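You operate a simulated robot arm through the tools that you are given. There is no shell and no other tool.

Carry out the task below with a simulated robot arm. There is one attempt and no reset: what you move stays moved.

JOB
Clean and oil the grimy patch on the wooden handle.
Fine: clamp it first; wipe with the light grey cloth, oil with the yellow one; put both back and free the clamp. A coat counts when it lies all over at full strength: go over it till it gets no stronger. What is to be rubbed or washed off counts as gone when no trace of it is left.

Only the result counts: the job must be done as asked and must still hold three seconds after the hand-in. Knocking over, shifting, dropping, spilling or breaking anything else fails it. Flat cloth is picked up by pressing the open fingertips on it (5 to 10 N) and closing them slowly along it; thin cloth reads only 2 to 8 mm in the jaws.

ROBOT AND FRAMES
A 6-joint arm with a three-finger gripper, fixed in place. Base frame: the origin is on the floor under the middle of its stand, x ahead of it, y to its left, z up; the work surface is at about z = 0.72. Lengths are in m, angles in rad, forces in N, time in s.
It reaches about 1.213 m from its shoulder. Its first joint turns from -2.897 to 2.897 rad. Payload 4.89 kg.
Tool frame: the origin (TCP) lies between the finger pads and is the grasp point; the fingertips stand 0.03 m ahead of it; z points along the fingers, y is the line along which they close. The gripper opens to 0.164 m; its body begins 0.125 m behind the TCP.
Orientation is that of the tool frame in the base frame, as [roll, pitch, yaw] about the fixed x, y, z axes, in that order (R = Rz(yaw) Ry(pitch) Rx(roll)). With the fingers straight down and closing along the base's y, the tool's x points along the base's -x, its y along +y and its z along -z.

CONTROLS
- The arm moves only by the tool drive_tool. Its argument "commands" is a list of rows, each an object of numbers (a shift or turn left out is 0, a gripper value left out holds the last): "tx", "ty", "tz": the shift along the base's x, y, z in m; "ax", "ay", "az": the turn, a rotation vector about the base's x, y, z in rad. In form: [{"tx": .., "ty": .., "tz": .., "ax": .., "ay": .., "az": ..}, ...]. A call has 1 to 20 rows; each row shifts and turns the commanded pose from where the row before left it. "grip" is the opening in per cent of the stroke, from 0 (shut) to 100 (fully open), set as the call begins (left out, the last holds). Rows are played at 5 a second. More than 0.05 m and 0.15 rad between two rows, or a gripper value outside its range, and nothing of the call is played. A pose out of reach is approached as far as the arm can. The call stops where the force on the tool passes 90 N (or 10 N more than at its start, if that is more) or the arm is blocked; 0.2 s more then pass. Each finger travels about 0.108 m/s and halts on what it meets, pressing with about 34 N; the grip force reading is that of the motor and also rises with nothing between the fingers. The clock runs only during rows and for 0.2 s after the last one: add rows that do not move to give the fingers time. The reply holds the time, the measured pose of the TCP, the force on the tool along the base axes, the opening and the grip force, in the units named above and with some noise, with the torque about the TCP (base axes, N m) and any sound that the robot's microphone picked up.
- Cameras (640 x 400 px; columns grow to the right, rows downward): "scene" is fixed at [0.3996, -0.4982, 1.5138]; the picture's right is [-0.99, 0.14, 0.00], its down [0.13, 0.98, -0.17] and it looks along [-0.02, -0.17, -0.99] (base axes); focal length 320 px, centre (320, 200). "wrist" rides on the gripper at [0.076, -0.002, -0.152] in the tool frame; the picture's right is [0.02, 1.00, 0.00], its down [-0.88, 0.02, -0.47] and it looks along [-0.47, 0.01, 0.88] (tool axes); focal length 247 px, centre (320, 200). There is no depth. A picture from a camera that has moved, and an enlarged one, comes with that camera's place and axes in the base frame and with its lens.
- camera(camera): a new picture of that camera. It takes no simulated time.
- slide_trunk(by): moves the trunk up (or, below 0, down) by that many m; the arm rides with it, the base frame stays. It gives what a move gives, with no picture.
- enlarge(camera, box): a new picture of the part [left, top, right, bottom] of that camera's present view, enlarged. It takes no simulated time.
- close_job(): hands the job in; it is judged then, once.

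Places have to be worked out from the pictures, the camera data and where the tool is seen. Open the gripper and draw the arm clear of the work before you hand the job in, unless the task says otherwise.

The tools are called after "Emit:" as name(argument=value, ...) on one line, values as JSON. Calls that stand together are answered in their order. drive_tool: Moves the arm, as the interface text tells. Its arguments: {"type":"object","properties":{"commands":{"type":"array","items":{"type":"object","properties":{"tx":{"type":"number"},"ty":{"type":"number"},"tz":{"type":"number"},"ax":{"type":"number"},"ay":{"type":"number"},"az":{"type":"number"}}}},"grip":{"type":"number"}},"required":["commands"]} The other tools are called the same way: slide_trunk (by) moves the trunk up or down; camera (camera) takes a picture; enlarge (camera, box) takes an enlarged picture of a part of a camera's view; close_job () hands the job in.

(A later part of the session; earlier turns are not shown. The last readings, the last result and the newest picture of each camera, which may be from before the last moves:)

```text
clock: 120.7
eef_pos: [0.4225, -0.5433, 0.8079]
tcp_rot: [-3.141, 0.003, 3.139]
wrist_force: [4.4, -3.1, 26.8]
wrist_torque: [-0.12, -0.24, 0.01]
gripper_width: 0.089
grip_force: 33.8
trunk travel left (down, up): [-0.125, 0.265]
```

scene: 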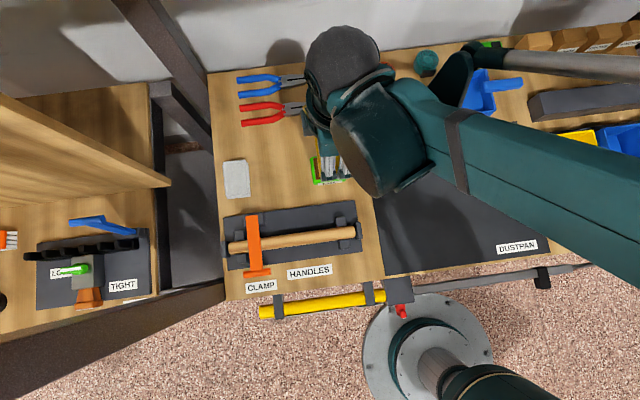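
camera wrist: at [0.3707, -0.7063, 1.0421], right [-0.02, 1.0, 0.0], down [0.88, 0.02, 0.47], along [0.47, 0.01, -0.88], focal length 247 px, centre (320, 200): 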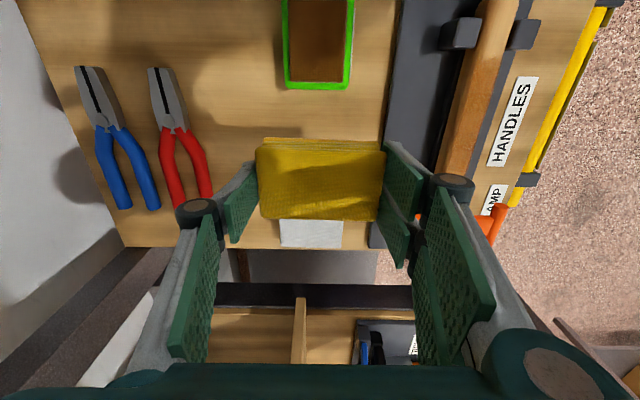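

27 N now. I stroke both ways, shorter reads.

Emit:
drive_tool(commands=[{"tx": 0.007}, {"tx": 0.007}, {"tx": 0.007}, {"tx": 0.007}, {"tx": 0.007}, {}])

Emit:
drive_tool(commands=[{"tx": -0.007}, {"tx": -0.007}, {"tx": -0.007}, {"tx": -0.007}, {"tx": -0.007}, {}])

Emit:
drive_tool(commands=[{"tx": -0.007}, {"tx": -0.007}, {"tx": -0.007}, {"tx": -0.007}, {"tx": -0.007}, {}])

Emit:
drive_tool(commands=[{"tx": 0.007}, {"tx": 0.007}, {"tx": 0.007}, {"tx": 0.007}, {"tx": 0.007}, {}])

```text
clock: 122.1
eef_pos: [0.458, -0.5447, 0.8084]
tcp_rot: [3.14, 0.0, -3.14]
wrist_force: [-7.0, -2.0, 17.8]
wrist_torque: [-0.07, 0.23, -0.01]
gripper_width: 0.089
grip_force: 33.8
trunk travel left (down, up): [-0.125, 0.265]
```

```text
clock: 123.5
eef_pos: [0.4241, -0.5448, 0.8068]
tcp_rot: [-3.141, 0.001, 3.142]
wrist_force: [4.1, 1.4, 14.0]
wrist_torque: [0.08, -0.11, 0.01]
gripper_width: 0.0891
grip_force: 33.9
trunk travel left (down, up): [-0.125, 0.265]
```

```text
clock: 124.9
eef_pos: [0.3886, -0.5456, 0.8084]
tcp_rot: [3.141, 0.002, 3.141]
wrist_force: [-0.8, -0.6, -0.3]
wrist_torque: [-0.01, 0.01, 0.01]
gripper_width: 0.0892
grip_force: 34.0
trunk travel left (down, up): [-0.125, 0.265]
```

```text
clock: 126.3
eef_pos: [0.4227, -0.5449, 0.808]
tcp_rot: [3.141, 0.003, 3.142]
wrist_force: [-6.5, 0.7, 15.0]
wrist_torque: [0.04, 0.26, 0.0]
gripper_width: 0.0888
grip_force: 33.7
trunk travel left (down, up): [-0.125, 0.265]
```

Good contact in the middle and +x end, none at the far −x end. I add a little depth going −x.

Emit:
drive_tool(commands=[{"tx": -0.007, "tz": -0.0002}, {"tx": -0.007, "tz": -0.0003}, {"tx": -0.007, "tz": -0.0003}, {"tx": -0.007, "tz": -0.0002}, {"tx": -0.006}, {}])

Emit:
drive_tool(commands=[{"tx": 0.007}, {"tx": 0.007}, {"tx": -0.007}, {"tx": -0.007}, {}])

```text
clock: 127.7
eef_pos: [0.3878, -0.5421, 0.8072]
tcp_rot: [-3.141, 0.001, -3.141]
wrist_force: [15.0, -1.6, 40.1]
wrist_torque: [-0.07, -0.47, 0.05]
gripper_width: 0.089
grip_force: 34.1
trunk travel left (down, up): [-0.125, 0.265]
```

```text
clock: 128.9
eef_pos: [0.3888, -0.5443, 0.8066]
tcp_rot: [3.141, 0.001, -3.14]
wrist_force: [5.5, 1.3, 10.3]
wrist_torque: [0.02, -0.11, 0.06]
gripper_width: 0.0889
grip_force: 33.9
trunk travel left (down, up): [-0.125, 0.265]
```

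Now I run several full-length strokes at this height, then lift for a look.

Emit:
drive_tool(commands=[{"tx": 0.007}, {"tx": 0.007}, {"tx": 0.007}, {"tx": 0.007}, {"tx": 0.007}, {"tx": 0.007}, {"tx": 0.007}, {"tx": 0.007}, {"tx": 0.007}, {"tx": 0.006}, {}])

Emit:
drive_tool(commands=[{"tx": -0.007}, {"tx": -0.007}, {"tx": -0.007}, {"tx": -0.007}, {"tx": -0.007}, {"tx": -0.007}, {"tx": -0.007}, {"tx": -0.007}, {"tx": -0.007}, {"tx": -0.006}, {}])

Emit:
drive_tool(commands=[{"tz": 0.01}, {"tz": 0.03}, {"tz": 0.03, "ty": -0.03}, {"tz": 0.02, "ty": -0.045, "tx": 0.01}, {"ty": -0.045, "tx": 0.01}, {"ty": -0.04, "tx": 0.015}, {}])

Emit:
enlarge(camera="scene", box=[270, 215, 370, 275])

Emit:
camera(camera="wrist")

```text
clock: 131.3
eef_pos: [0.4588, -0.5441, 0.8089]
tcp_rot: [-3.141, 0.002, 3.141]
wrist_force: [-0.9, -0.7, 6.4]
wrist_torque: [0.0, 0.03, 0.0]
gripper_width: 0.0895
grip_force: 34.2
trunk travel left (down, up): [-0.125, 0.265]
```

```text
clock: 133.7
eef_pos: [0.3894, -0.5464, 0.8067]
tcp_rot: [-3.141, 0.002, 3.14]
wrist_force: [0.2, 0.2, -0.9]
wrist_torque: [0.0, 0.0, -0.01]
gripper_width: 0.0888
grip_force: 33.9
trunk travel left (down, up): [-0.125, 0.265]
```

```text
refused: row 4 steps farther than a row can; nothing moved
```

```text
6.40 times, centred on (320, 245) of scene
camera zoom: at [0.3996, -0.4982, 1.5138], right [-0.99, 0.14, 0.0], down [0.13, 0.98, -0.17], along [-0.02, -0.17, -0.99], focal length 2045 px, centre (320, -88)
```

zoom: 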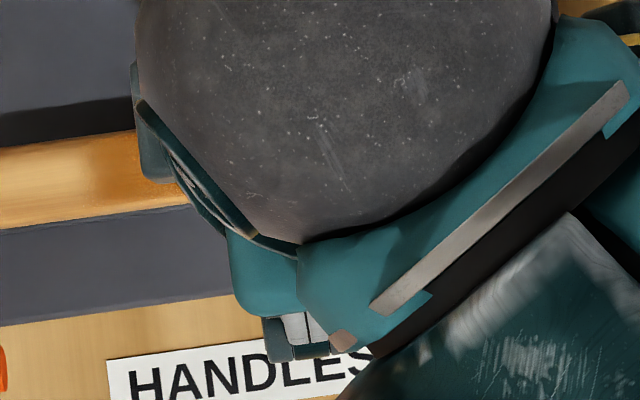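

```text
taken
camera wrist: at [0.3131, -0.5461, 0.9604], right [-0.02, 1.0, 0.0], down [0.88, 0.02, 0.47], along [0.47, 0.01, -0.88], focal length 247 px, centre (320, 200)
```

wrist: 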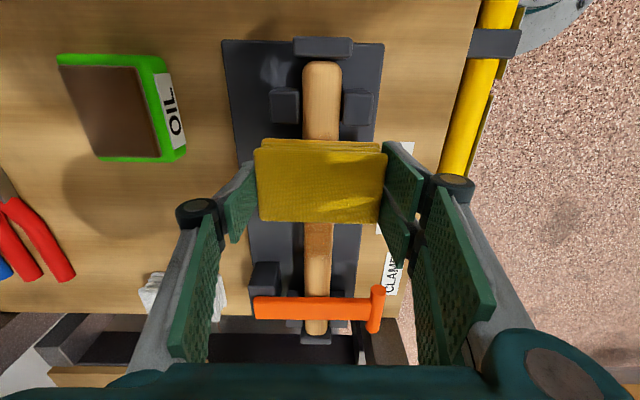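

The lift was refused for step size; I resend it with smaller steps and look.

Emit:
drive_tool(commands=[{"tz": 0.01}, {"tz": 0.03}, {"tz": 0.03, "ty": -0.03}, {"tz": 0.01, "ty": -0.04, "tx": 0.01}, {"ty": -0.045, "tx": 0.01}, {"ty": -0.045, "tx": 0.01}, {}])

Emit:
enlarge(camera="scene", box=[270, 215, 370, 275])

Emit:
enlarge(camera="wrist", box=[370, 20, 530, 180])

```text
clock: 135.3
eef_pos: [0.4203, -0.7041, 0.8876]
tcp_rot: [-3.14, 0.001, -3.14]
wrist_force: [0.2, -0.1, -0.3]
wrist_torque: [-0.01, 0.03, 0.02]
gripper_width: 0.0891
grip_force: 34.2
trunk travel left (down, up): [-0.125, 0.265]
```

```text
6.40 times, centred on (320, 245) of scene
camera zoom: at [0.3996, -0.4982, 1.5138], right [-0.99, 0.14, 0.0], down [0.13, 0.98, -0.17], along [-0.02, -0.17, -0.99], focal length 2045 px, centre (320, -88)
```

zoom: 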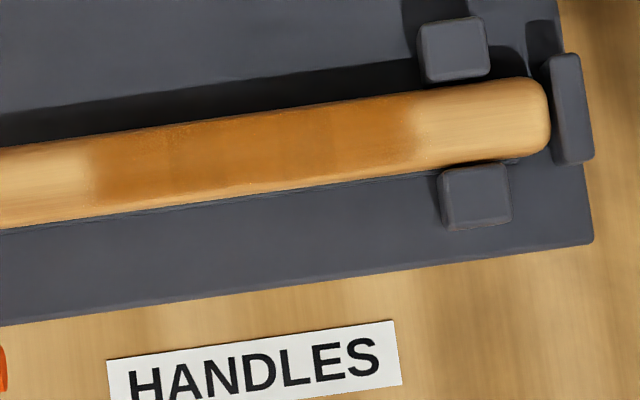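

```text
2.50 times, centred on (450, 100) of wrist
camera zoom: at [0.3441, -0.7052, 1.0405], right [-0.02, 1.0, 0.0], down [0.88, 0.02, 0.47], along [0.47, 0.01, -0.88], focal length 617 px, centre (-5, 450)
```

zoom: 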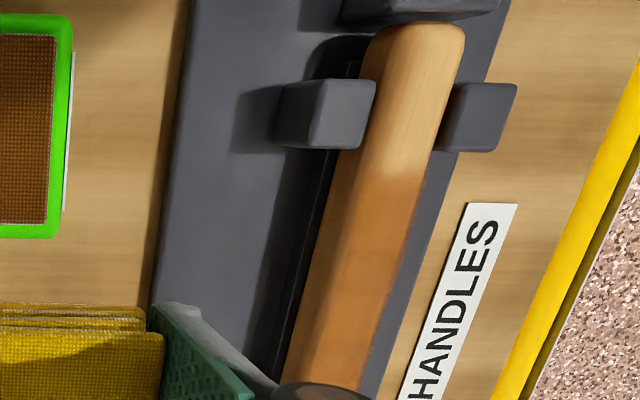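

I zoom further on the coat to judge its evenness.

Emit:
enlarge(camera="scene", box=[278, 224, 342, 256])

```text
10.00 times, centred on (310, 240) of scene
camera zoom: at [0.3996, -0.4982, 1.5138], right [-0.99, 0.14, 0.0], down [0.13, 0.98, -0.17], along [-0.02, -0.17, -0.99], focal length 3196 px, centre (420, -200)
```

zoom: 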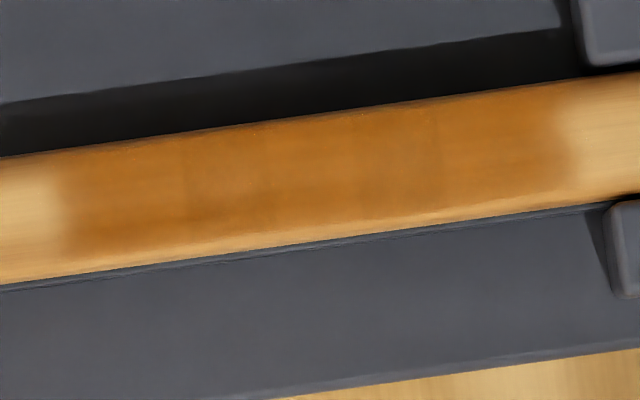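

The coat covers the patch length but still shows faint bands. I re-dip with a firmer press and keep rubbing until it stops changing.

Emit:
drive_tool(commands=[{"tx": -0.035, "ty": -0.002}, {"tx": -0.035, "ty": -0.002}, {}, {"tz": -0.03}, {"tz": -0.03}, {"tz": -0.02}, {"tz": -0.008}, {"tz": -0.003}, {}])

Emit:
drive_tool(commands=[{"tz": -0.001}, {"tz": -0.001}, {}])

```text
clock: 137.3
eef_pos: [0.3477, -0.7073, 0.796]
tcp_rot: [3.142, 0.003, 3.14]
wrist_force: [-0.1, -0.1, -1.5]
wrist_torque: [0.0, -0.03, 0.02]
gripper_width: 0.089
grip_force: 33.9
trunk travel left (down, up): [-0.125, 0.265]
```

```text
clock: 138.1
eef_pos: [0.3492, -0.7084, 0.7931]
tcp_rot: [-3.141, 0.003, -3.142]
wrist_force: [0.0, 0.5, -0.6]
wrist_torque: [-0.01, 0.01, 0.02]
gripper_width: 0.089
grip_force: 33.7
trunk travel left (down, up): [-0.125, 0.265]
```

Not touching yet (the pad has slid up ~3 mm in the jaws). I continue carefully.

Emit:
drive_tool(commands=[{"tz": -0.0007}, {"tz": -0.0005}, {}])

```text
clock: 138.9
eef_pos: [0.3494, -0.7089, 0.7927]
tcp_rot: [3.141, 0.002, 3.141]
wrist_force: [-2.7, -0.8, 7.9]
wrist_torque: [0.14, 0.18, 0.06]
gripper_width: 0.0892
grip_force: 33.9
trunk travel left (down, up): [-0.125, 0.265]
```

Contact at 8 N. I add a touch and hold for two seconds, then lift and return over the handle.

Emit:
drive_tool(commands=[{"tz": -0.0003}, {}, {}, {}, {}, {}, {}, {}, {}, {}])

Emit:
drive_tool(commands=[{"tz": 0.005}, {"tz": 0.02}, {"tz": 0.03}, {"tz": 0.03}, {"tx": 0.015, "ty": 0.033}, {"tx": 0.015, "ty": 0.033}, {"tx": 0.015, "ty": 0.033}, {"tx": 0.015, "ty": 0.033}, {"tx": 0.013, "ty": 0.032}, {}, {"tz": -0.03}, {"tz": -0.02}, {"tz": -0.015}, {"tz": -0.004}, {}])

```text
clock: 141.1
eef_pos: [0.3502, -0.7067, 0.793]
tcp_rot: [-3.141, 0.003, 3.141]
wrist_force: [1.9, -1.7, 16.5]
wrist_torque: [0.12, -0.06, 0.04]
gripper_width: 0.0889
grip_force: 34.3
trunk travel left (down, up): [-0.125, 0.265]
```

```text
clock: 144.3
eef_pos: [0.4217, -0.545, 0.8081]
tcp_rot: [3.139, 0.003, -3.141]
wrist_force: [0.6, 0.3, -0.3]
wrist_torque: [0.0, 0.03, 0.0]
gripper_width: 0.0891
grip_force: 34.0
trunk travel left (down, up): [-0.125, 0.265]
```

Over the handle again; I lower to contact.

Emit:
drive_tool(commands=[{"tz": -0.0008}, {"tz": -0.0006}, {}])

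```text
clock: 145.1
eef_pos: [0.4228, -0.5454, 0.8076]
tcp_rot: [3.141, 0.002, -3.141]
wrist_force: [0.3, -0.1, -0.4]
wrist_torque: [0.0, 0.0, 0.01]
gripper_width: 0.0892
grip_force: 33.8
trunk travel left (down, up): [-0.125, 0.265]
```

Emit:
drive_tool(commands=[{"tz": -0.0006}, {"tz": -0.0004}, {}])

```text
clock: 145.9
eef_pos: [0.423, -0.5453, 0.8068]
tcp_rot: [-3.14, 0.002, 3.141]
wrist_force: [-2.3, -5.2, 31.4]
wrist_torque: [-0.24, 0.09, -0.03]
gripper_width: 0.0892
grip_force: 34.0
trunk travel left (down, up): [-0.125, 0.265]
```

31 N. Now strokes in both directions, with readings at each end.

Emit:
drive_tool(commands=[{"tx": 0.007}, {"tx": 0.007}, {"tx": 0.007}, {"tx": 0.007}, {"tx": 0.007}, {"tx": 0.005}, {}])

Emit:
drive_tool(commands=[{"tx": -0.007}, {"tx": -0.007}, {"tx": -0.007}, {"tx": -0.007}, {"tx": -0.007}, {"tx": -0.005}, {}])

Emit:
drive_tool(commands=[{"tx": 0.007}, {"tx": 0.007}, {"tx": 0.007}, {"tx": 0.007}, {"tx": 0.007}, {"tx": 0.005}, {}])

Emit:
drive_tool(commands=[{"tx": -0.007}, {"tx": -0.007}, {"tx": -0.007}, {"tx": -0.007}, {"tx": -0.007}, {"tx": -0.005}, {}])

```text
clock: 147.5
eef_pos: [0.4632, -0.5437, 0.8055]
tcp_rot: [-3.141, 0.002, -3.141]
wrist_force: [-7.9, -0.5, 22.9]
wrist_torque: [0.02, 0.22, -0.01]
gripper_width: 0.0893
grip_force: 34.0
trunk travel left (down, up): [-0.125, 0.265]
```

```text
clock: 149.1
eef_pos: [0.4222, -0.5432, 0.8047]
tcp_rot: [-3.138, 0.002, 3.141]
wrist_force: [14.6, -1.8, 41.3]
wrist_torque: [-0.05, -0.38, 0.03]
gripper_width: 0.0888
grip_force: 34.2
trunk travel left (down, up): [-0.125, 0.265]
```

```text
clock: 150.7
eef_pos: [0.4624, -0.5434, 0.8057]
tcp_rot: [3.141, 0.002, -3.141]
wrist_force: [-8.2, -1.1, 21.2]
wrist_torque: [0.01, 0.33, -0.02]
gripper_width: 0.0893
grip_force: 34.1
trunk travel left (down, up): [-0.125, 0.265]
```

```text
clock: 152.3
eef_pos: [0.4231, -0.5448, 0.8064]
tcp_rot: [3.14, 0.003, 3.141]
wrist_force: [-0.5, 0.6, -1.1]
wrist_torque: [-0.02, -0.02, 0.02]
gripper_width: 0.0888
grip_force: 33.7
trunk travel left (down, up): [-0.125, 0.265]
```

The +x half got good contact. Now the −x half: restore contact and stroke there.

Emit:
drive_tool(commands=[{"tz": -0.0006}, {"tz": -0.0004}, {"tx": -0.007}, {"tx": -0.007}, {"tx": -0.007}, {}])

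Emit:
drive_tool(commands=[{"tx": -0.007}, {"tx": -0.007}, {"tx": -0.002}, {}])

Emit:
drive_tool(commands=[{"tx": 0.007}, {"tx": 0.007}, {"tx": 0.007}, {"tx": 0.007}, {"tx": 0.007}, {"tx": 0.002}, {}])

```text
clock: 153.7
eef_pos: [0.4006, -0.5432, 0.8041]
tcp_rot: [3.142, 0.001, 3.14]
wrist_force: [7.6, 0.0, 21.5]
wrist_torque: [-0.01, -0.29, 0.0]
gripper_width: 0.0893
grip_force: 33.6
trunk travel left (down, up): [-0.125, 0.265]
```

```text
clock: 154.7
eef_pos: [0.3835, -0.5441, 0.8045]
tcp_rot: [3.14, 0.001, 3.141]
wrist_force: [9.5, -2.2, 30.1]
wrist_torque: [-0.05, -0.32, 0.01]
gripper_width: 0.0892
grip_force: 33.9
trunk travel left (down, up): [-0.125, 0.265]
```

```text
clock: 156.3
eef_pos: [0.4221, -0.5444, 0.805]
tcp_rot: [3.141, 0.001, 3.141]
wrist_force: [-6.0, -1.1, 15.9]
wrist_torque: [0.04, 0.21, -0.01]
gripper_width: 0.089
grip_force: 33.8
trunk travel left (down, up): [-0.125, 0.265]
```

Good contact. A few more strokes over the whole length.

Emit:
drive_tool(commands=[{"tx": -0.007}, {"tx": -0.007}, {"tx": -0.007}, {"tx": -0.007}, {"tx": -0.007}, {"tx": -0.002}, {}])

Emit:
drive_tool(commands=[{"tx": 0.0075}, {"tx": 0.0075}, {"tx": 0.0075}, {"tx": 0.0075}, {"tx": 0.0075}, {"tx": 0.0075}, {"tx": 0.0075}, {"tx": 0.0075}, {"tx": 0.0075}, {"tx": 0.0075}, {}])

Emit:
drive_tool(commands=[{"tx": -0.0075}, {"tx": -0.0075}, {"tx": -0.0075}, {"tx": -0.0075}, {"tx": -0.0075}, {}])

Emit:
drive_tool(commands=[{"tz": 0.01}, {"tz": 0.03}, {"tz": 0.03, "ty": -0.03}, {"tz": 0.01, "ty": -0.04}, {"ty": -0.045}, {"ty": -0.045}, {}])

Emit:
enlarge(camera="scene", box=[278, 224, 342, 256])

Emit:
enlarge(camera="scene", box=[270, 215, 370, 275])

```text
clock: 157.9
eef_pos: [0.3868, -0.5441, 0.805]
tcp_rot: [-3.138, 0.001, 3.141]
wrist_force: [11.6, -3.0, 35.9]
wrist_torque: [-0.08, -0.46, 0.0]
gripper_width: 0.0893
grip_force: 33.8
trunk travel left (down, up): [-0.125, 0.265]
```

```text
clock: 160.3
eef_pos: [0.461, -0.5453, 0.8042]
tcp_rot: [-3.14, -0.001, -3.141]
wrist_force: [-2.9, 0.6, 11.2]
wrist_torque: [0.08, 0.1, -0.02]
gripper_width: 0.0892
grip_force: 33.4
trunk travel left (down, up): [-0.125, 0.265]
```

```text
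clock: 161.7
eef_pos: [0.4235, -0.5453, 0.8053]
tcp_rot: [-3.142, 0.001, 3.141]
wrist_force: [0.3, 0.3, 0.3]
wrist_torque: [0.0, -0.02, 0.0]
gripper_width: 0.089
grip_force: 33.8
trunk travel left (down, up): [-0.125, 0.265]
```

```text
clock: 163.3
eef_pos: [0.4214, -0.7048, 0.8851]
tcp_rot: [3.141, 0.002, -3.141]
wrist_force: [1.1, -0.3, -0.9]
wrist_torque: [-0.01, 0.02, -0.03]
gripper_width: 0.0889
grip_force: 34.3
trunk travel left (down, up): [-0.125, 0.265]
```

```text
10.00 times, centred on (310, 240) of scene
camera zoom: at [0.3996, -0.4982, 1.5138], right [-0.99, 0.14, 0.0], down [0.13, 0.98, -0.17], along [-0.02, -0.17, -0.99], focal length 3196 px, centre (420, -200)
```

zoom: 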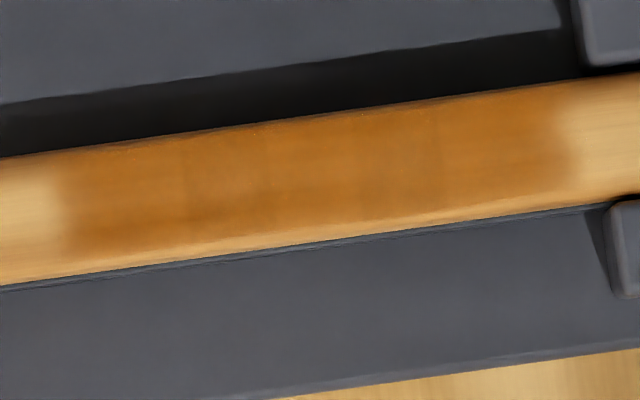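

```text
6.40 times, centred on (320, 245) of scene
camera zoom: at [0.3996, -0.4982, 1.5138], right [-0.99, 0.14, 0.0], down [0.13, 0.98, -0.17], along [-0.02, -0.17, -0.99], focal length 2045 px, centre (320, -88)
```

zoom: 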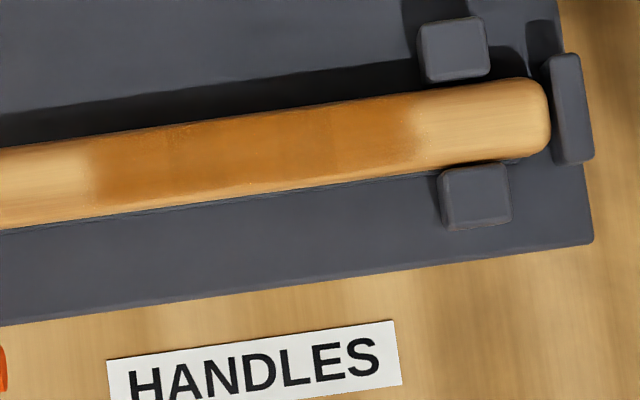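

The bands have almost vanished and the coated area matches the old patch extents. I check the −y flank with the wrist camera too.

Emit:
enlarge(camera="wrist", box=[400, 60, 500, 180])

Emit:
camera(camera="scene")

```text
3.33 times, centred on (450, 120) of wrist
camera zoom: at [0.3458, -0.7066, 1.0392], right [-0.02, 1.0, 0.0], down [0.88, 0.02, 0.47], along [0.47, 0.01, -0.88], focal length 823 px, centre (-113, 467)
```

zoom: 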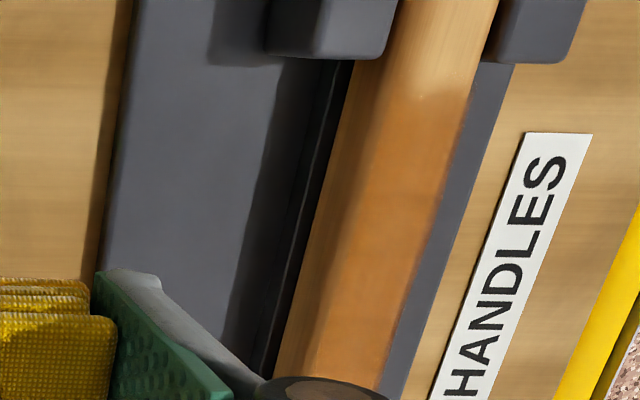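

```text
taken
```

scene: 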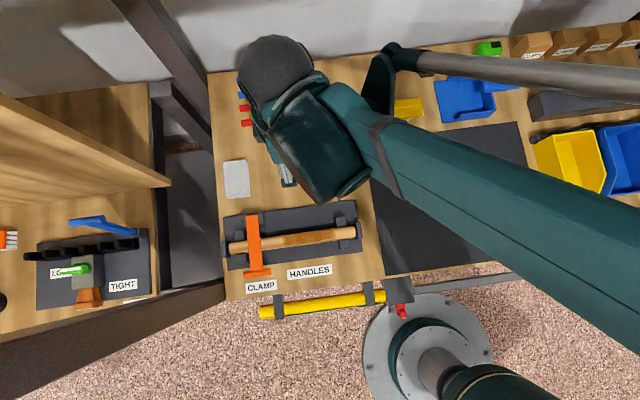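

It looks even. For certainty I do one more dip and a final full pass, then compare.

Emit:
drive_tool(commands=[{"tx": -0.036, "ty": -0.002}, {"tx": -0.036, "ty": -0.002}, {}, {"tz": -0.03}, {"tz": -0.03}, {"tz": -0.02}, {"tz": -0.008}, {"tz": -0.003}, {}])

Emit:
drive_tool(commands=[{"tz": -0.001}, {"tz": -0.001}, {}])

```text
clock: 165.3
eef_pos: [0.3492, -0.7075, 0.7943]
tcp_rot: [3.14, 0.001, 3.14]
wrist_force: [-0.3, 0.2, -1.0]
wrist_torque: [-0.01, 0.01, 0.02]
gripper_width: 0.089
grip_force: 33.9
trunk travel left (down, up): [-0.125, 0.265]
```

```text
clock: 166.1
eef_pos: [0.3508, -0.7074, 0.7906]
tcp_rot: [-3.141, 0.002, 3.141]
wrist_force: [-0.2, -0.3, -1.5]
wrist_torque: [0.02, 0.01, 0.02]
gripper_width: 0.0888
grip_force: 34.0
trunk travel left (down, up): [-0.125, 0.265]
```

Emit:
drive_tool(commands=[{"tz": -0.0008}, {"tz": -0.0006}, {}])

```text
clock: 166.9
eef_pos: [0.3501, -0.7085, 0.7906]
tcp_rot: [3.139, 0.001, 3.141]
wrist_force: [-0.4, 2.2, 13.5]
wrist_torque: [0.37, 0.0, 0.0]
gripper_width: 0.0891
grip_force: 33.8
trunk travel left (down, up): [-0.125, 0.265]
```

13.5 N on the oil pad. I hold, then return to the handle.

Emit:
drive_tool(commands=[{}, {}, {}, {}, {}, {}, {}, {}])

Emit:
drive_tool(commands=[{"tz": 0.005}, {"tz": 0.02}, {"tz": 0.03}, {"tz": 0.03}, {"tx": 0.015, "ty": 0.033}, {"tx": 0.015, "ty": 0.033}, {"tx": 0.015, "ty": 0.033}, {"tx": 0.015, "ty": 0.033}, {"tx": 0.012, "ty": 0.032}, {}, {"tz": -0.03}, {"tz": -0.02}, {"tz": -0.015}, {"tz": -0.004}, {}])

Emit:
drive_tool(commands=[{"tz": -0.0008}, {"tz": -0.0006}, {}])

```text
clock: 168.7
eef_pos: [0.3508, -0.7085, 0.79]
tcp_rot: [3.141, 0.001, -3.142]
wrist_force: [-0.5, -1.1, 15.8]
wrist_torque: [0.25, -0.04, -0.03]
gripper_width: 0.0892
grip_force: 33.7
trunk travel left (down, up): [-0.125, 0.265]
```

```text
clock: 171.9
eef_pos: [0.4228, -0.5436, 0.8051]
tcp_rot: [-3.141, 0.003, 3.141]
wrist_force: [-0.2, 0.5, -1.0]
wrist_torque: [-0.01, 0.0, 0.02]
gripper_width: 0.0889
grip_force: 34.1
trunk travel left (down, up): [-0.125, 0.265]
```

```text
clock: 172.7
eef_pos: [0.4219, -0.5439, 0.8038]
tcp_rot: [3.14, 0.002, 3.14]
wrist_force: [-0.4, -0.8, 2.5]
wrist_torque: [-0.03, -0.01, -0.01]
gripper_width: 0.0891
grip_force: 33.9
trunk travel left (down, up): [-0.125, 0.265]
```

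Just touching; I press a little and make the final strokes.

Emit:
drive_tool(commands=[{"tz": -0.0005}, {"tx": 0.007}, {"tx": 0.007}, {"tx": 0.007}, {"tx": 0.007}, {"tx": 0.007}, {"tx": 0.005}, {}])

Emit:
drive_tool(commands=[{"tx": -0.007}, {"tx": -0.007}, {"tx": -0.007}, {"tx": -0.007}, {"tx": -0.007}, {"tx": -0.005}, {}])

Emit:
drive_tool(commands=[{"tx": -0.007}, {"tx": -0.007}, {"tx": -0.007}, {"tx": -0.007}, {"tx": -0.007}, {"tx": -0.002}, {}])

Emit:
drive_tool(commands=[{"tx": 0.007}, {"tx": 0.007}, {"tx": 0.007}, {"tx": 0.007}, {"tx": 0.007}, {"tx": 0.002}, {}])

```text
clock: 174.5
eef_pos: [0.4639, -0.5445, 0.8042]
tcp_rot: [3.14, 0.001, -3.14]
wrist_force: [-0.5, -0.3, -0.9]
wrist_torque: [0.02, 0.01, 0.01]
gripper_width: 0.0888
grip_force: 34.4
trunk travel left (down, up): [-0.125, 0.265]
```

```text
clock: 176.1
eef_pos: [0.4217, -0.5435, 0.8039]
tcp_rot: [3.141, 0.002, -3.141]
wrist_force: [4.7, -1.6, 15.3]
wrist_torque: [0.02, -0.17, 0.01]
gripper_width: 0.0889
grip_force: 34.0
trunk travel left (down, up): [-0.125, 0.265]
```

```text
clock: 177.7
eef_pos: [0.3854, -0.5452, 0.8051]
tcp_rot: [-3.141, 0.002, 3.142]
wrist_force: [-0.7, 0.1, -0.3]
wrist_torque: [-0.02, 0.01, 0.01]
gripper_width: 0.089
grip_force: 34.0
trunk travel left (down, up): [-0.125, 0.265]
```

```text
clock: 179.3
eef_pos: [0.4231, -0.5451, 0.8049]
tcp_rot: [3.14, 0.002, -3.141]
wrist_force: [-0.1, 0.5, -0.2]
wrist_torque: [-0.01, 0.04, -0.02]
gripper_width: 0.0891
grip_force: 33.8
trunk travel left (down, up): [-0.125, 0.265]
```

Contact was intermittent; I press deeper and repeat on both halves.

Emit:
drive_tool(commands=[{"tz": -0.0007}, {"tz": -0.0003}, {"tx": 0.007}, {"tx": 0.007}, {"tx": 0.007}, {"tx": 0.007}, {"tx": 0.007}, {"tx": 0.005}, {}])

Emit:
drive_tool(commands=[{"tx": -0.007}, {"tx": -0.007}, {"tx": -0.007}, {"tx": -0.007}, {"tx": -0.007}, {"tx": -0.005}, {}])

Emit:
drive_tool(commands=[{"tx": -0.007}, {"tx": -0.007}, {"tx": -0.007}, {"tx": -0.007}, {"tx": -0.007}, {"tx": -0.002}, {}])

Emit:
drive_tool(commands=[{"tx": 0.007}, {"tx": 0.007}, {"tx": 0.007}, {"tx": 0.007}, {"tx": 0.007}, {"tx": 0.002}, {}])

```text
clock: 181.3
eef_pos: [0.463, -0.5443, 0.804]
tcp_rot: [-3.141, 0.005, 3.141]
wrist_force: [-15.7, 0.9, 41.8]
wrist_torque: [0.06, 0.48, -0.01]
gripper_width: 0.0893
grip_force: 33.7
trunk travel left (down, up): [-0.125, 0.265]
```

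```text
clock: 182.9
eef_pos: [0.4224, -0.5443, 0.8043]
tcp_rot: [3.14, 0.002, 3.14]
wrist_force: [0.5, 0.1, 0.1]
wrist_torque: [-0.04, 0.02, 0.02]
gripper_width: 0.0892
grip_force: 34.4
trunk travel left (down, up): [-0.125, 0.265]
```

```text
clock: 184.5
eef_pos: [0.3853, -0.5441, 0.802]
tcp_rot: [-3.141, 0.002, -3.14]
wrist_force: [3.1, 1.1, 7.7]
wrist_torque: [0.01, -0.11, -0.03]
gripper_width: 0.089
grip_force: 34.1
trunk travel left (down, up): [-0.125, 0.265]
```

```text
clock: 186.1
eef_pos: [0.4235, -0.5447, 0.8022]
tcp_rot: [3.14, 0.002, 3.141]
wrist_force: [0.5, -0.5, 0.1]
wrist_torque: [0.03, 0.03, -0.02]
gripper_width: 0.089
grip_force: 33.6
trunk travel left (down, up): [-0.125, 0.265]
```

I lift and compare the coat again.

Emit:
drive_tool(commands=[{"tz": 0.01}, {"tz": 0.03}, {"tz": 0.03, "ty": -0.03}, {"tz": 0.01, "ty": -0.04}, {"ty": -0.045}, {"ty": -0.045}, {}])

Emit:
enlarge(camera="scene", box=[278, 224, 342, 256])

Emit:
enlarge(camera="scene", box=[220, 200, 370, 290])

Emit:
camera(camera="wrist")

```text
clock: 187.7
eef_pos: [0.4233, -0.706, 0.8843]
tcp_rot: [-3.141, 0.003, 3.141]
wrist_force: [0.4, -0.3, -1.7]
wrist_torque: [-0.04, 0.03, -0.02]
gripper_width: 0.0892
grip_force: 33.5
trunk travel left (down, up): [-0.125, 0.265]
```

```text
10.00 times, centred on (310, 240) of scene
camera zoom: at [0.3996, -0.4982, 1.5138], right [-0.99, 0.14, 0.0], down [0.13, 0.98, -0.17], along [-0.02, -0.17, -0.99], focal length 3196 px, centre (420, -200)
```

zoom: 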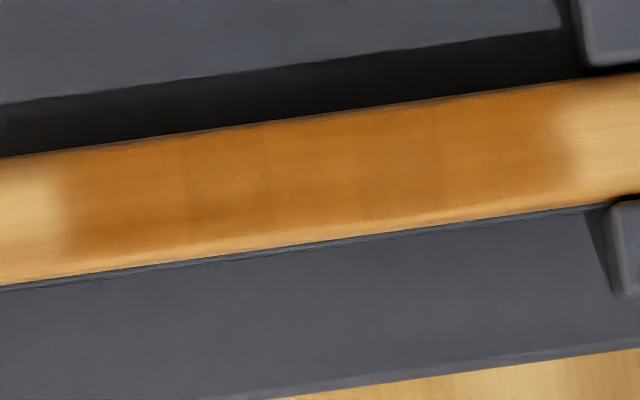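

```text
4.27 times, centred on (295, 245) of scene
camera zoom: at [0.3996, -0.4982, 1.5138], right [-0.99, 0.14, 0.0], down [0.13, 0.98, -0.17], along [-0.02, -0.17, -0.99], focal length 1364 px, centre (427, 8)
```

zoom: 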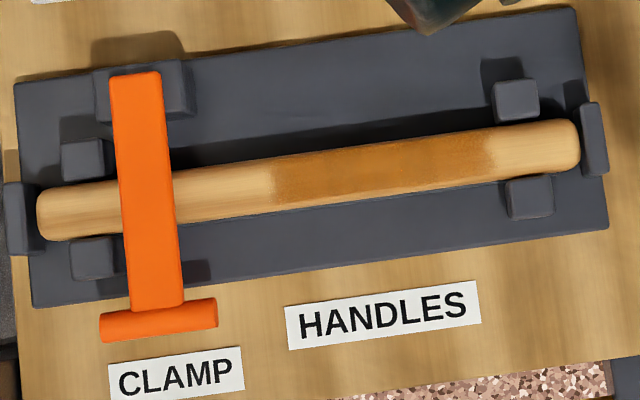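

```text
taken
camera wrist: at [0.3464, -0.7066, 1.0372], right [-0.02, 1.0, 0.0], down [0.88, 0.02, 0.47], along [0.47, 0.01, -0.88], focal length 247 px, centre (320, 200)
```

wrist: 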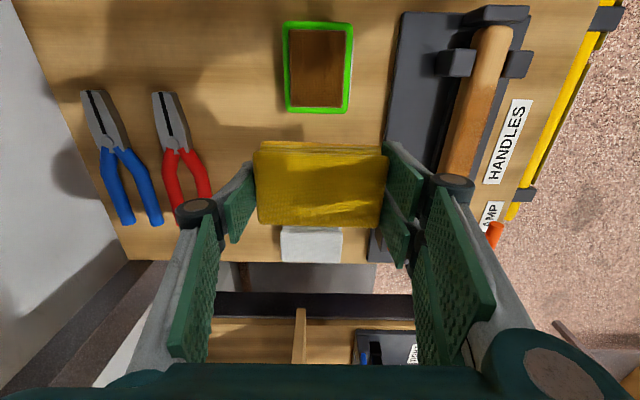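

I zoom very tightly on sections of the coat to compare strength from cell to cell.

Emit:
enlarge(camera="scene", box=[282, 230, 314, 250])

Emit:
enlarge(camera="scene", box=[308, 226, 340, 246])

```text
16.00 times, centred on (298, 240) of scene
camera zoom: at [0.3996, -0.4982, 1.5138], right [-0.99, 0.14, 0.0], down [0.13, 0.98, -0.17], along [-0.02, -0.17, -0.99], focal length 5113 px, centre (672, -440)
```

zoom: 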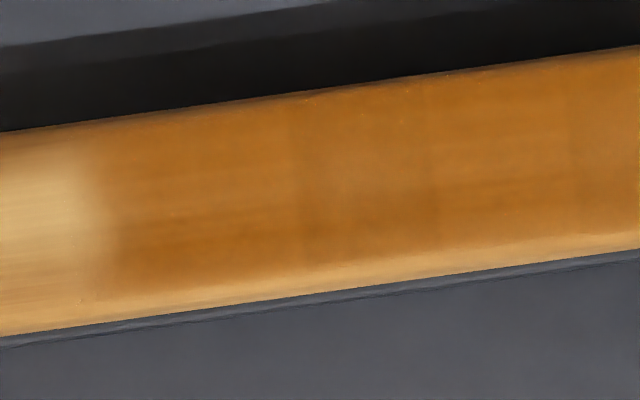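

```text
16.00 times, centred on (324, 236) of scene
camera zoom: at [0.3996, -0.4982, 1.5138], right [-0.99, 0.14, 0.0], down [0.13, 0.98, -0.17], along [-0.02, -0.17, -0.99], focal length 5113 px, centre (256, -376)
```

zoom: 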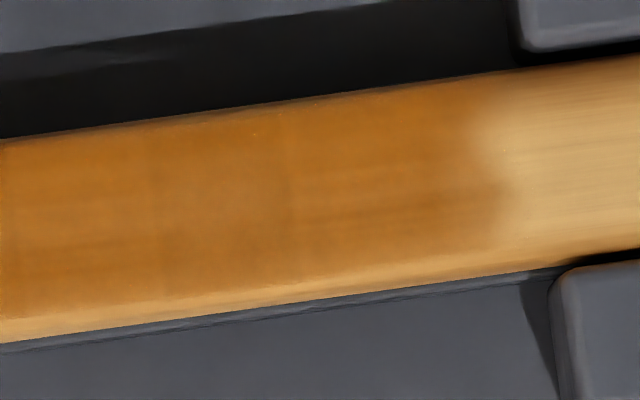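

The remaining differences are tiny. I raise the tool over the yellow pad's spot so the wrist camera gets an unobstructed, independent view of the whole coated stretch.

Emit:
drive_tool(commands=[{"tx": 0.02, "tz": 0.03, "ty": -0.005}, {"tx": 0.018, "tz": 0.03, "ty": -0.005}, {}])

Emit:
enlarge(camera="wrist", box=[420, 30, 510, 170])

Emit:
enlarge(camera="scene", box=[278, 224, 342, 256])

```text
clock: 188.5
eef_pos: [0.4636, -0.7151, 0.9438]
tcp_rot: [3.142, 0.001, -3.141]
wrist_force: [0.7, 0.6, 0.1]
wrist_torque: [0.01, -0.01, 0.0]
gripper_width: 0.089
grip_force: 33.5
trunk travel left (down, up): [-0.125, 0.265]
```

```text
2.86 times, centred on (465, 100) of wrist
camera zoom: at [0.3873, -0.7161, 1.0969], right [-0.02, 1.0, 0.0], down [0.88, 0.02, 0.47], along [0.47, 0.01, -0.88], focal length 706 px, centre (-94, 486)
```

zoom: 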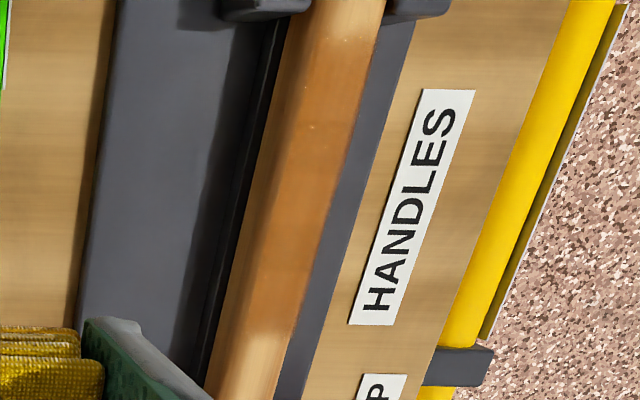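

```text
10.00 times, centred on (310, 240) of scene
camera zoom: at [0.3996, -0.4982, 1.5138], right [-0.99, 0.14, 0.0], down [0.13, 0.98, -0.17], along [-0.02, -0.17, -0.99], focal length 3196 px, centre (420, -200)
```

zoom: 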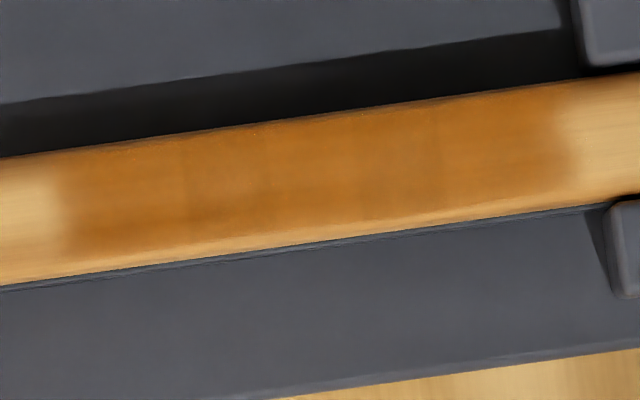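

Both views now look even and the picture has stopped changing, but the last pass had patchy contact. Since the pad has slid up to the fingertips, I set it down at its home spot to re-grip, and will then do one last firm pass on the two ends.

Emit:
drive_tool(commands=[{"ty": 0.002}, {"tz": -0.04}, {"tz": -0.04}, {"tz": -0.04}, {"tz": -0.03}, {"tz": -0.02}, {"tz": -0.008}, {}])

Emit:
camera(camera="wrist")

```text
clock: 190.3
eef_pos: [0.4628, -0.7148, 0.7647]
tcp_rot: [-3.141, 0.002, -3.141]
wrist_force: [0.1, -0.2, 0.0]
wrist_torque: [-0.04, -0.02, -0.02]
gripper_width: 0.0889
grip_force: 34.2
trunk travel left (down, up): [-0.125, 0.265]
```

```text
taken
camera wrist: at [0.3854, -0.7162, 0.9178], right [-0.02, 1.0, 0.0], down [0.88, 0.02, 0.47], along [0.47, 0.01, -0.88], focal length 247 px, centre (320, 200)
```

wrist: 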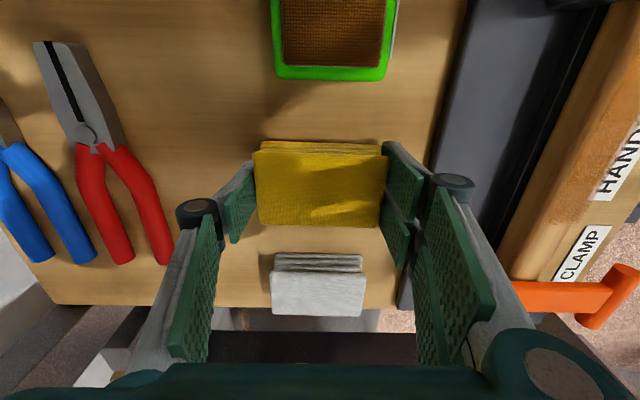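

I lower gently to set the pad down at its original spot.

Emit:
drive_tool(commands=[{"tz": -0.003, "ty": 0.001}, {"tz": -0.002}, {"tz": -0.002}, {"tz": -0.001}, {}])

Emit:
drive_tool(commands=[{"tz": -0.001}, {"tz": -0.001}, {}])

```text
clock: 191.5
eef_pos: [0.4605, -0.7121, 0.7552]
tcp_rot: [3.141, 0.001, -3.14]
wrist_force: [0.4, 0.5, 0.0]
wrist_torque: [0.01, -0.02, 0.04]
gripper_width: 0.0893
grip_force: 33.8
trunk travel left (down, up): [-0.125, 0.265]
```

```text
clock: 192.3
eef_pos: [0.461, -0.711, 0.7552]
tcp_rot: [-3.14, 0.003, 3.141]
wrist_force: [-0.2, -0.4, 0.0]
wrist_torque: [-0.01, 0.0, 0.02]
gripper_width: 0.0889
grip_force: 33.9
trunk travel left (down, up): [-0.125, 0.265]
```

Emit:
drive_tool(commands=[{"tz": -0.0008}, {"tz": -0.0006}, {}])

```text
clock: 193.1
eef_pos: [0.4621, -0.7118, 0.7546]
tcp_rot: [3.141, 0.003, 3.141]
wrist_force: [0.8, -0.3, -0.3]
wrist_torque: [0.0, 0.01, -0.02]
gripper_width: 0.0888
grip_force: 34.0
trunk travel left (down, up): [-0.125, 0.265]
```

Emit:
drive_tool(commands=[{"tz": -0.0008}, {"tz": -0.0006}, {}])

```text
clock: 193.9
eef_pos: [0.4613, -0.7115, 0.7516]
tcp_rot: [-3.141, 0.003, 3.139]
wrist_force: [-0.3, -0.6, -0.6]
wrist_torque: [0.01, -0.02, 0.03]
gripper_width: 0.0891
grip_force: 34.6
trunk travel left (down, up): [-0.125, 0.265]
```

Still free at 0.752; I continue very carefully, since the tips are close to the table too.

Emit:
drive_tool(commands=[{"tz": -0.0006}, {"tz": -0.0004}, {}])

```text
clock: 194.7
eef_pos: [0.462, -0.7119, 0.7519]
tcp_rot: [-3.142, 0.002, -3.14]
wrist_force: [2.7, -2.7, 11.2]
wrist_torque: [0.13, -0.11, 0.0]
gripper_width: 0.0893
grip_force: 34.3
trunk travel left (down, up): [-0.125, 0.265]
```

Set down (11 N). I open, raise about 9 mm and re-grip lower on the fingers' reach so the pad sticks out again.

Emit:
drive_tool(commands=[{}, {}, {}], grip=64)

Emit:
drive_tool(commands=[{"tz": 0.005}, {"tz": 0.004}, {}])

Emit:
enlarge(camera="wrist", box=[200, 110, 440, 260])

```text
clock: 195.5
eef_pos: [0.4616, -0.7109, 0.7511]
tcp_rot: [3.142, 0.001, -3.141]
wrist_force: [-0.8, 0.3, 0.4]
wrist_torque: [-0.01, -0.03, -0.01]
gripper_width: 0.105
grip_force: 0.1
trunk travel left (down, up): [-0.125, 0.265]
```

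```text
clock: 196.3
eef_pos: [0.4603, -0.7123, 0.7617]
tcp_rot: [3.141, 0.001, 3.14]
wrist_force: [-0.2, 0.1, -0.4]
wrist_torque: [0.01, 0.03, 0.02]
gripper_width: 0.1051
grip_force: 0.1
trunk travel left (down, up): [-0.125, 0.265]
```

```text
2.67 times, centred on (320, 185) of wrist
camera zoom: at [0.3853, -0.7133, 0.9138], right [-0.02, 1.0, 0.0], down [0.88, 0.02, 0.47], along [0.47, 0.01, -0.88], focal length 659 px, centre (320, 240)
```

zoom: 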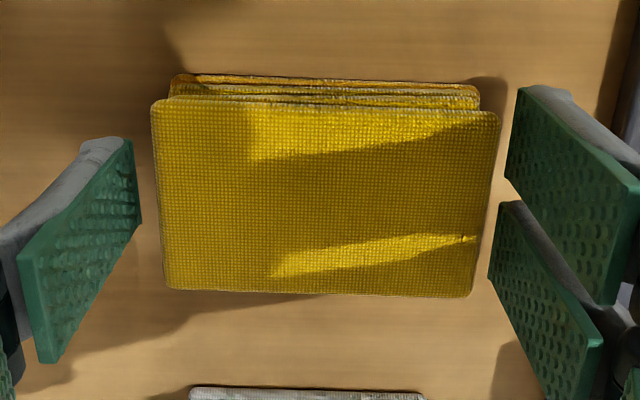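

The pad sits flat with its oily side down. I shift 2 mm in x and re-grip.

Emit:
drive_tool(commands=[{"tx": 0.002}, {}], grip=58)

Emit:
drive_tool(commands=[{}, {}, {}], grip=46)

Emit:
drive_tool(commands=[{"tz": 0.005}, {"tz": 0.01}, {"tz": 0.02}, {"tz": 0.03}, {"tz": 0.02, "tx": -0.03}, {"tx": -0.03, "ty": 0.001}, {"tx": -0.03, "ty": 0.001}, {"tx": -0.022, "ty": 0.002}, {}])

Emit:
camera(camera="wrist")

```text
clock: 196.9
eef_pos: [0.4624, -0.7124, 0.7597]
tcp_rot: [3.141, 0.001, -3.141]
wrist_force: [-0.1, -0.7, -0.2]
wrist_torque: [0.0, 0.02, -0.02]
gripper_width: 0.0952
grip_force: 0.0
trunk travel left (down, up): [-0.125, 0.265]
```

```text
clock: 197.7
eef_pos: [0.4627, -0.7129, 0.7606]
tcp_rot: [-3.141, 0.004, -3.141]
wrist_force: [0.2, 1.2, 2.7]
wrist_torque: [0.14, -0.01, 0.01]
gripper_width: 0.0891
grip_force: 33.7
trunk travel left (down, up): [-0.125, 0.265]
```

```text
clock: 199.7
eef_pos: [0.3492, -0.7054, 0.8449]
tcp_rot: [-3.141, 0.004, -3.141]
wrist_force: [0.0, -0.2, -1.2]
wrist_torque: [0.01, 0.0, 0.01]
gripper_width: 0.0892
grip_force: 34.1
trunk travel left (down, up): [-0.125, 0.265]
```

```text
taken
camera wrist: at [0.2736, -0.7064, 0.9979], right [-0.02, 1.0, 0.0], down [0.88, 0.02, 0.47], along [0.47, 0.01, -0.88], focal length 247 px, centre (320, 200)
```

wrist: 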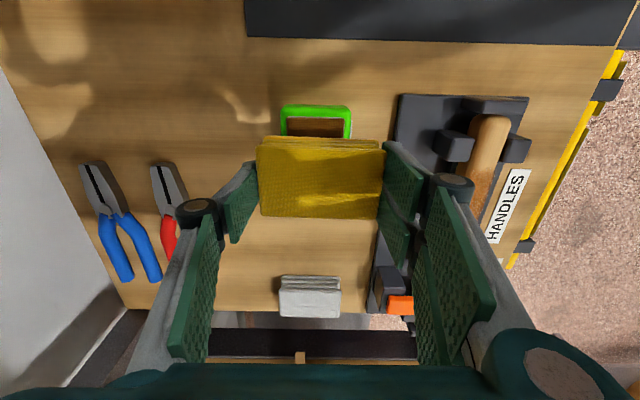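

Over the tin; I correct y by −2.5 mm and dip again.

Emit:
drive_tool(commands=[{"ty": -0.0025}, {"tz": -0.02}, {"tz": -0.015}, {"tz": -0.007}, {"tz": -0.003}, {}])

Emit:
drive_tool(commands=[{"tz": -0.001}, {"tz": -0.001}, {}])

```text
clock: 201.1
eef_pos: [0.3505, -0.7083, 0.8015]
tcp_rot: [3.141, 0.003, 3.141]
wrist_force: [-0.4, -0.2, -1.4]
wrist_torque: [-0.01, -0.01, -0.01]
gripper_width: 0.089
grip_force: 33.7
trunk travel left (down, up): [-0.125, 0.265]
```

```text
clock: 201.9
eef_pos: [0.3491, -0.7098, 0.7979]
tcp_rot: [3.141, 0.003, -3.141]
wrist_force: [-1.0, 0.4, -0.2]
wrist_torque: [0.01, 0.04, 0.0]
gripper_width: 0.0888
grip_force: 34.1
trunk travel left (down, up): [-0.125, 0.265]
```

Emit:
drive_tool(commands=[{"tz": -0.0007}, {"tz": -0.0006}, {}])

```text
clock: 202.7
eef_pos: [0.3496, -0.7093, 0.7975]
tcp_rot: [3.141, 0.002, -3.141]
wrist_force: [0.7, -0.6, -0.3]
wrist_torque: [0.0, 0.0, -0.02]
gripper_width: 0.0891
grip_force: 34.3
trunk travel left (down, up): [-0.125, 0.265]
```

Emit:
drive_tool(commands=[{"tz": -0.0006}, {"tz": -0.0005}, {}])

```text
clock: 203.5
eef_pos: [0.35, -0.7095, 0.7975]
tcp_rot: [-3.141, 0.002, 3.141]
wrist_force: [0.8, -3.7, 34.5]
wrist_torque: [0.21, -0.01, 0.02]
gripper_width: 0.0891
grip_force: 34.2
trunk travel left (down, up): [-0.125, 0.265]
```

34 N is a bit much; I ease off half a millimetre, hold briefly, then return to the handle — starting at its +x end this time.

Emit:
drive_tool(commands=[{"tz": 0.0006}, {}, {}, {}, {}])

Emit:
drive_tool(commands=[{"tz": 0.005}, {"tz": 0.02}, {"tz": 0.03}, {"tz": 0.03}, {"tx": 0.02, "ty": 0.033}, {"tx": 0.02, "ty": 0.033}, {"tx": 0.02, "ty": 0.033}, {"tx": 0.02, "ty": 0.033}, {"tx": 0.02, "ty": 0.033}, {}, {"tz": -0.03}, {"tz": -0.02}, {"tz": -0.015}, {"tz": -0.004}, {}])

Emit:
drive_tool(commands=[{"tz": -0.001}, {"tz": -0.001}, {}])

```text
clock: 204.7
eef_pos: [0.3503, -0.7094, 0.7966]
tcp_rot: [-3.14, 0.001, 3.141]
wrist_force: [-9.3, -9.9, 33.5]
wrist_torque: [-0.17, 0.27, 0.0]
gripper_width: 0.0892
grip_force: 33.9
trunk travel left (down, up): [-0.125, 0.265]
```

```text
clock: 207.9
eef_pos: [0.4513, -0.5454, 0.8129]
tcp_rot: [3.14, 0.003, 3.14]
wrist_force: [0.0, -0.5, -0.6]
wrist_torque: [0.03, 0.01, -0.02]
gripper_width: 0.089
grip_force: 34.0
trunk travel left (down, up): [-0.125, 0.265]
```

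```text
clock: 208.7
eef_pos: [0.4502, -0.5456, 0.8106]
tcp_rot: [-3.14, 0.002, -3.139]
wrist_force: [-1.2, -2.7, 36.2]
wrist_torque: [-0.06, 0.0, -0.03]
gripper_width: 0.0893
grip_force: 34.3
trunk travel left (down, up): [-0.125, 0.265]
```

36 N at the +x end. I ease slightly and rub back and forth over that end.

Emit:
drive_tool(commands=[{"tz": 0.0003}, {"tx": 0.006}, {"tx": 0.006}, {"tx": -0.006}, {"tx": -0.006}, {"tx": -0.006}, {"tx": -0.006}, {}])

Emit:
drive_tool(commands=[{"tx": 0.006}, {"tx": 0.006}, {"tx": 0.006}, {"tx": 0.006}, {}])

Emit:
drive_tool(commands=[{"tx": -0.006}, {"tx": -0.006}, {"tx": -0.006}, {"tx": -0.006}, {}])

Emit:
drive_tool(commands=[{"tx": 0.006}, {"tx": 0.006}, {"tx": 0.006}, {"tx": 0.006}, {}])

```text
clock: 210.5
eef_pos: [0.4384, -0.5445, 0.8115]
tcp_rot: [-3.141, 0.001, -3.141]
wrist_force: [0.3, 1.1, 3.7]
wrist_torque: [0.14, -0.09, 0.01]
gripper_width: 0.089
grip_force: 33.6
trunk travel left (down, up): [-0.125, 0.265]
```

```text
clock: 211.7
eef_pos: [0.4635, -0.5449, 0.8119]
tcp_rot: [-3.14, 0.001, -3.142]
wrist_force: [0.0, -0.1, -0.7]
wrist_torque: [0.03, -0.03, 0.0]
gripper_width: 0.0888
grip_force: 33.7
trunk travel left (down, up): [-0.125, 0.265]
```

```text
clock: 212.9
eef_pos: [0.439, -0.5457, 0.8121]
tcp_rot: [-3.141, 0.004, -3.141]
wrist_force: [0.3, -0.5, -0.8]
wrist_torque: [-0.02, 0.02, -0.01]
gripper_width: 0.0886
grip_force: 34.0
trunk travel left (down, up): [-0.125, 0.265]
```

```text
clock: 214.1
eef_pos: [0.4631, -0.5473, 0.8104]
tcp_rot: [-3.141, 0.001, 3.141]
wrist_force: [0.9, 0.1, -0.2]
wrist_torque: [0.01, -0.04, -0.02]
gripper_width: 0.0893
grip_force: 33.7
trunk travel left (down, up): [-0.125, 0.265]
```

Contact slipped away again; I lower and retry with readings in between.

Emit:
drive_tool(commands=[{"tz": -0.0007}, {"tz": -0.0005}, {}])

```text
clock: 214.9
eef_pos: [0.4626, -0.5456, 0.8096]
tcp_rot: [-3.141, 0.001, -3.141]
wrist_force: [1.7, -2.6, 34.6]
wrist_torque: [-0.01, -0.02, -0.03]
gripper_width: 0.0891
grip_force: 34.3
trunk travel left (down, up): [-0.125, 0.265]
```

Emit:
drive_tool(commands=[{"tx": -0.006}, {"tx": -0.006}, {"tx": -0.006}, {"tx": -0.006}, {}])

Emit:
drive_tool(commands=[{"tx": 0.006, "tz": -0.0003}, {"tx": 0.006}, {"tx": 0.006}, {"tx": 0.006}, {}])

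Emit:
drive_tool(commands=[{"tx": -0.006}, {"tx": -0.006}, {"tx": -0.006}, {"tx": -0.006}, {}])

Emit:
drive_tool(commands=[{"tx": 0.006, "tz": -0.0003}, {"tx": 0.006}, {"tx": 0.006}, {"tx": 0.006}, {}])

```text
clock: 216.1
eef_pos: [0.439, -0.5458, 0.8094]
tcp_rot: [-3.142, 0.001, 3.14]
wrist_force: [12.0, 2.1, 31.9]
wrist_torque: [0.12, -0.4, -0.02]
gripper_width: 0.089
grip_force: 33.8
trunk travel left (down, up): [-0.125, 0.265]
```

```text
clock: 217.3
eef_pos: [0.4616, -0.5455, 0.8108]
tcp_rot: [-3.141, 0.001, -3.141]
wrist_force: [-9.2, -0.2, 22.9]
wrist_torque: [0.03, 0.4, -0.03]
gripper_width: 0.089
grip_force: 34.0
trunk travel left (down, up): [-0.125, 0.265]
```

```text
clock: 218.5
eef_pos: [0.4377, -0.5449, 0.81]
tcp_rot: [3.141, 0.001, -3.141]
wrist_force: [5.8, 2.6, 14.1]
wrist_torque: [0.13, -0.23, -0.01]
gripper_width: 0.089
grip_force: 34.1
trunk travel left (down, up): [-0.125, 0.265]
```

```text
clock: 219.7
eef_pos: [0.4632, -0.544, 0.8102]
tcp_rot: [-3.141, 0.001, 3.14]
wrist_force: [-9.9, 0.0, 28.0]
wrist_torque: [0.08, 0.42, 0.02]
gripper_width: 0.0888
grip_force: 33.7
trunk travel left (down, up): [-0.125, 0.265]
```

Excellent contact on the +x end (14–32 N). Now I sweep to the −x end and do the same there.

Emit:
drive_tool(commands=[{"tx": -0.0075}, {"tx": -0.0075}, {"tx": -0.0075}, {"tx": -0.0075}, {"tx": -0.0075}, {"tx": -0.0075}, {}])

Emit:
drive_tool(commands=[{"tz": -0.0002}, {"tx": -0.006}, {"tx": -0.006}, {"tx": -0.006}, {"tx": -0.006}, {"tx": -0.005}, {}])

```text
clock: 221.3
eef_pos: [0.4178, -0.5459, 0.8095]
tcp_rot: [-3.141, 0.001, 3.141]
wrist_force: [2.1, -0.9, 9.1]
wrist_torque: [0.1, -0.13, 0.0]
gripper_width: 0.0887
grip_force: 34.0
trunk travel left (down, up): [-0.125, 0.265]
```

```text
clock: 222.9
eef_pos: [0.3883, -0.5437, 0.8084]
tcp_rot: [3.141, 0.003, -3.141]
wrist_force: [2.3, 1.0, 9.5]
wrist_torque: [0.08, -0.05, 0.0]
gripper_width: 0.0889
grip_force: 34.1
trunk travel left (down, up): [-0.125, 0.265]
```

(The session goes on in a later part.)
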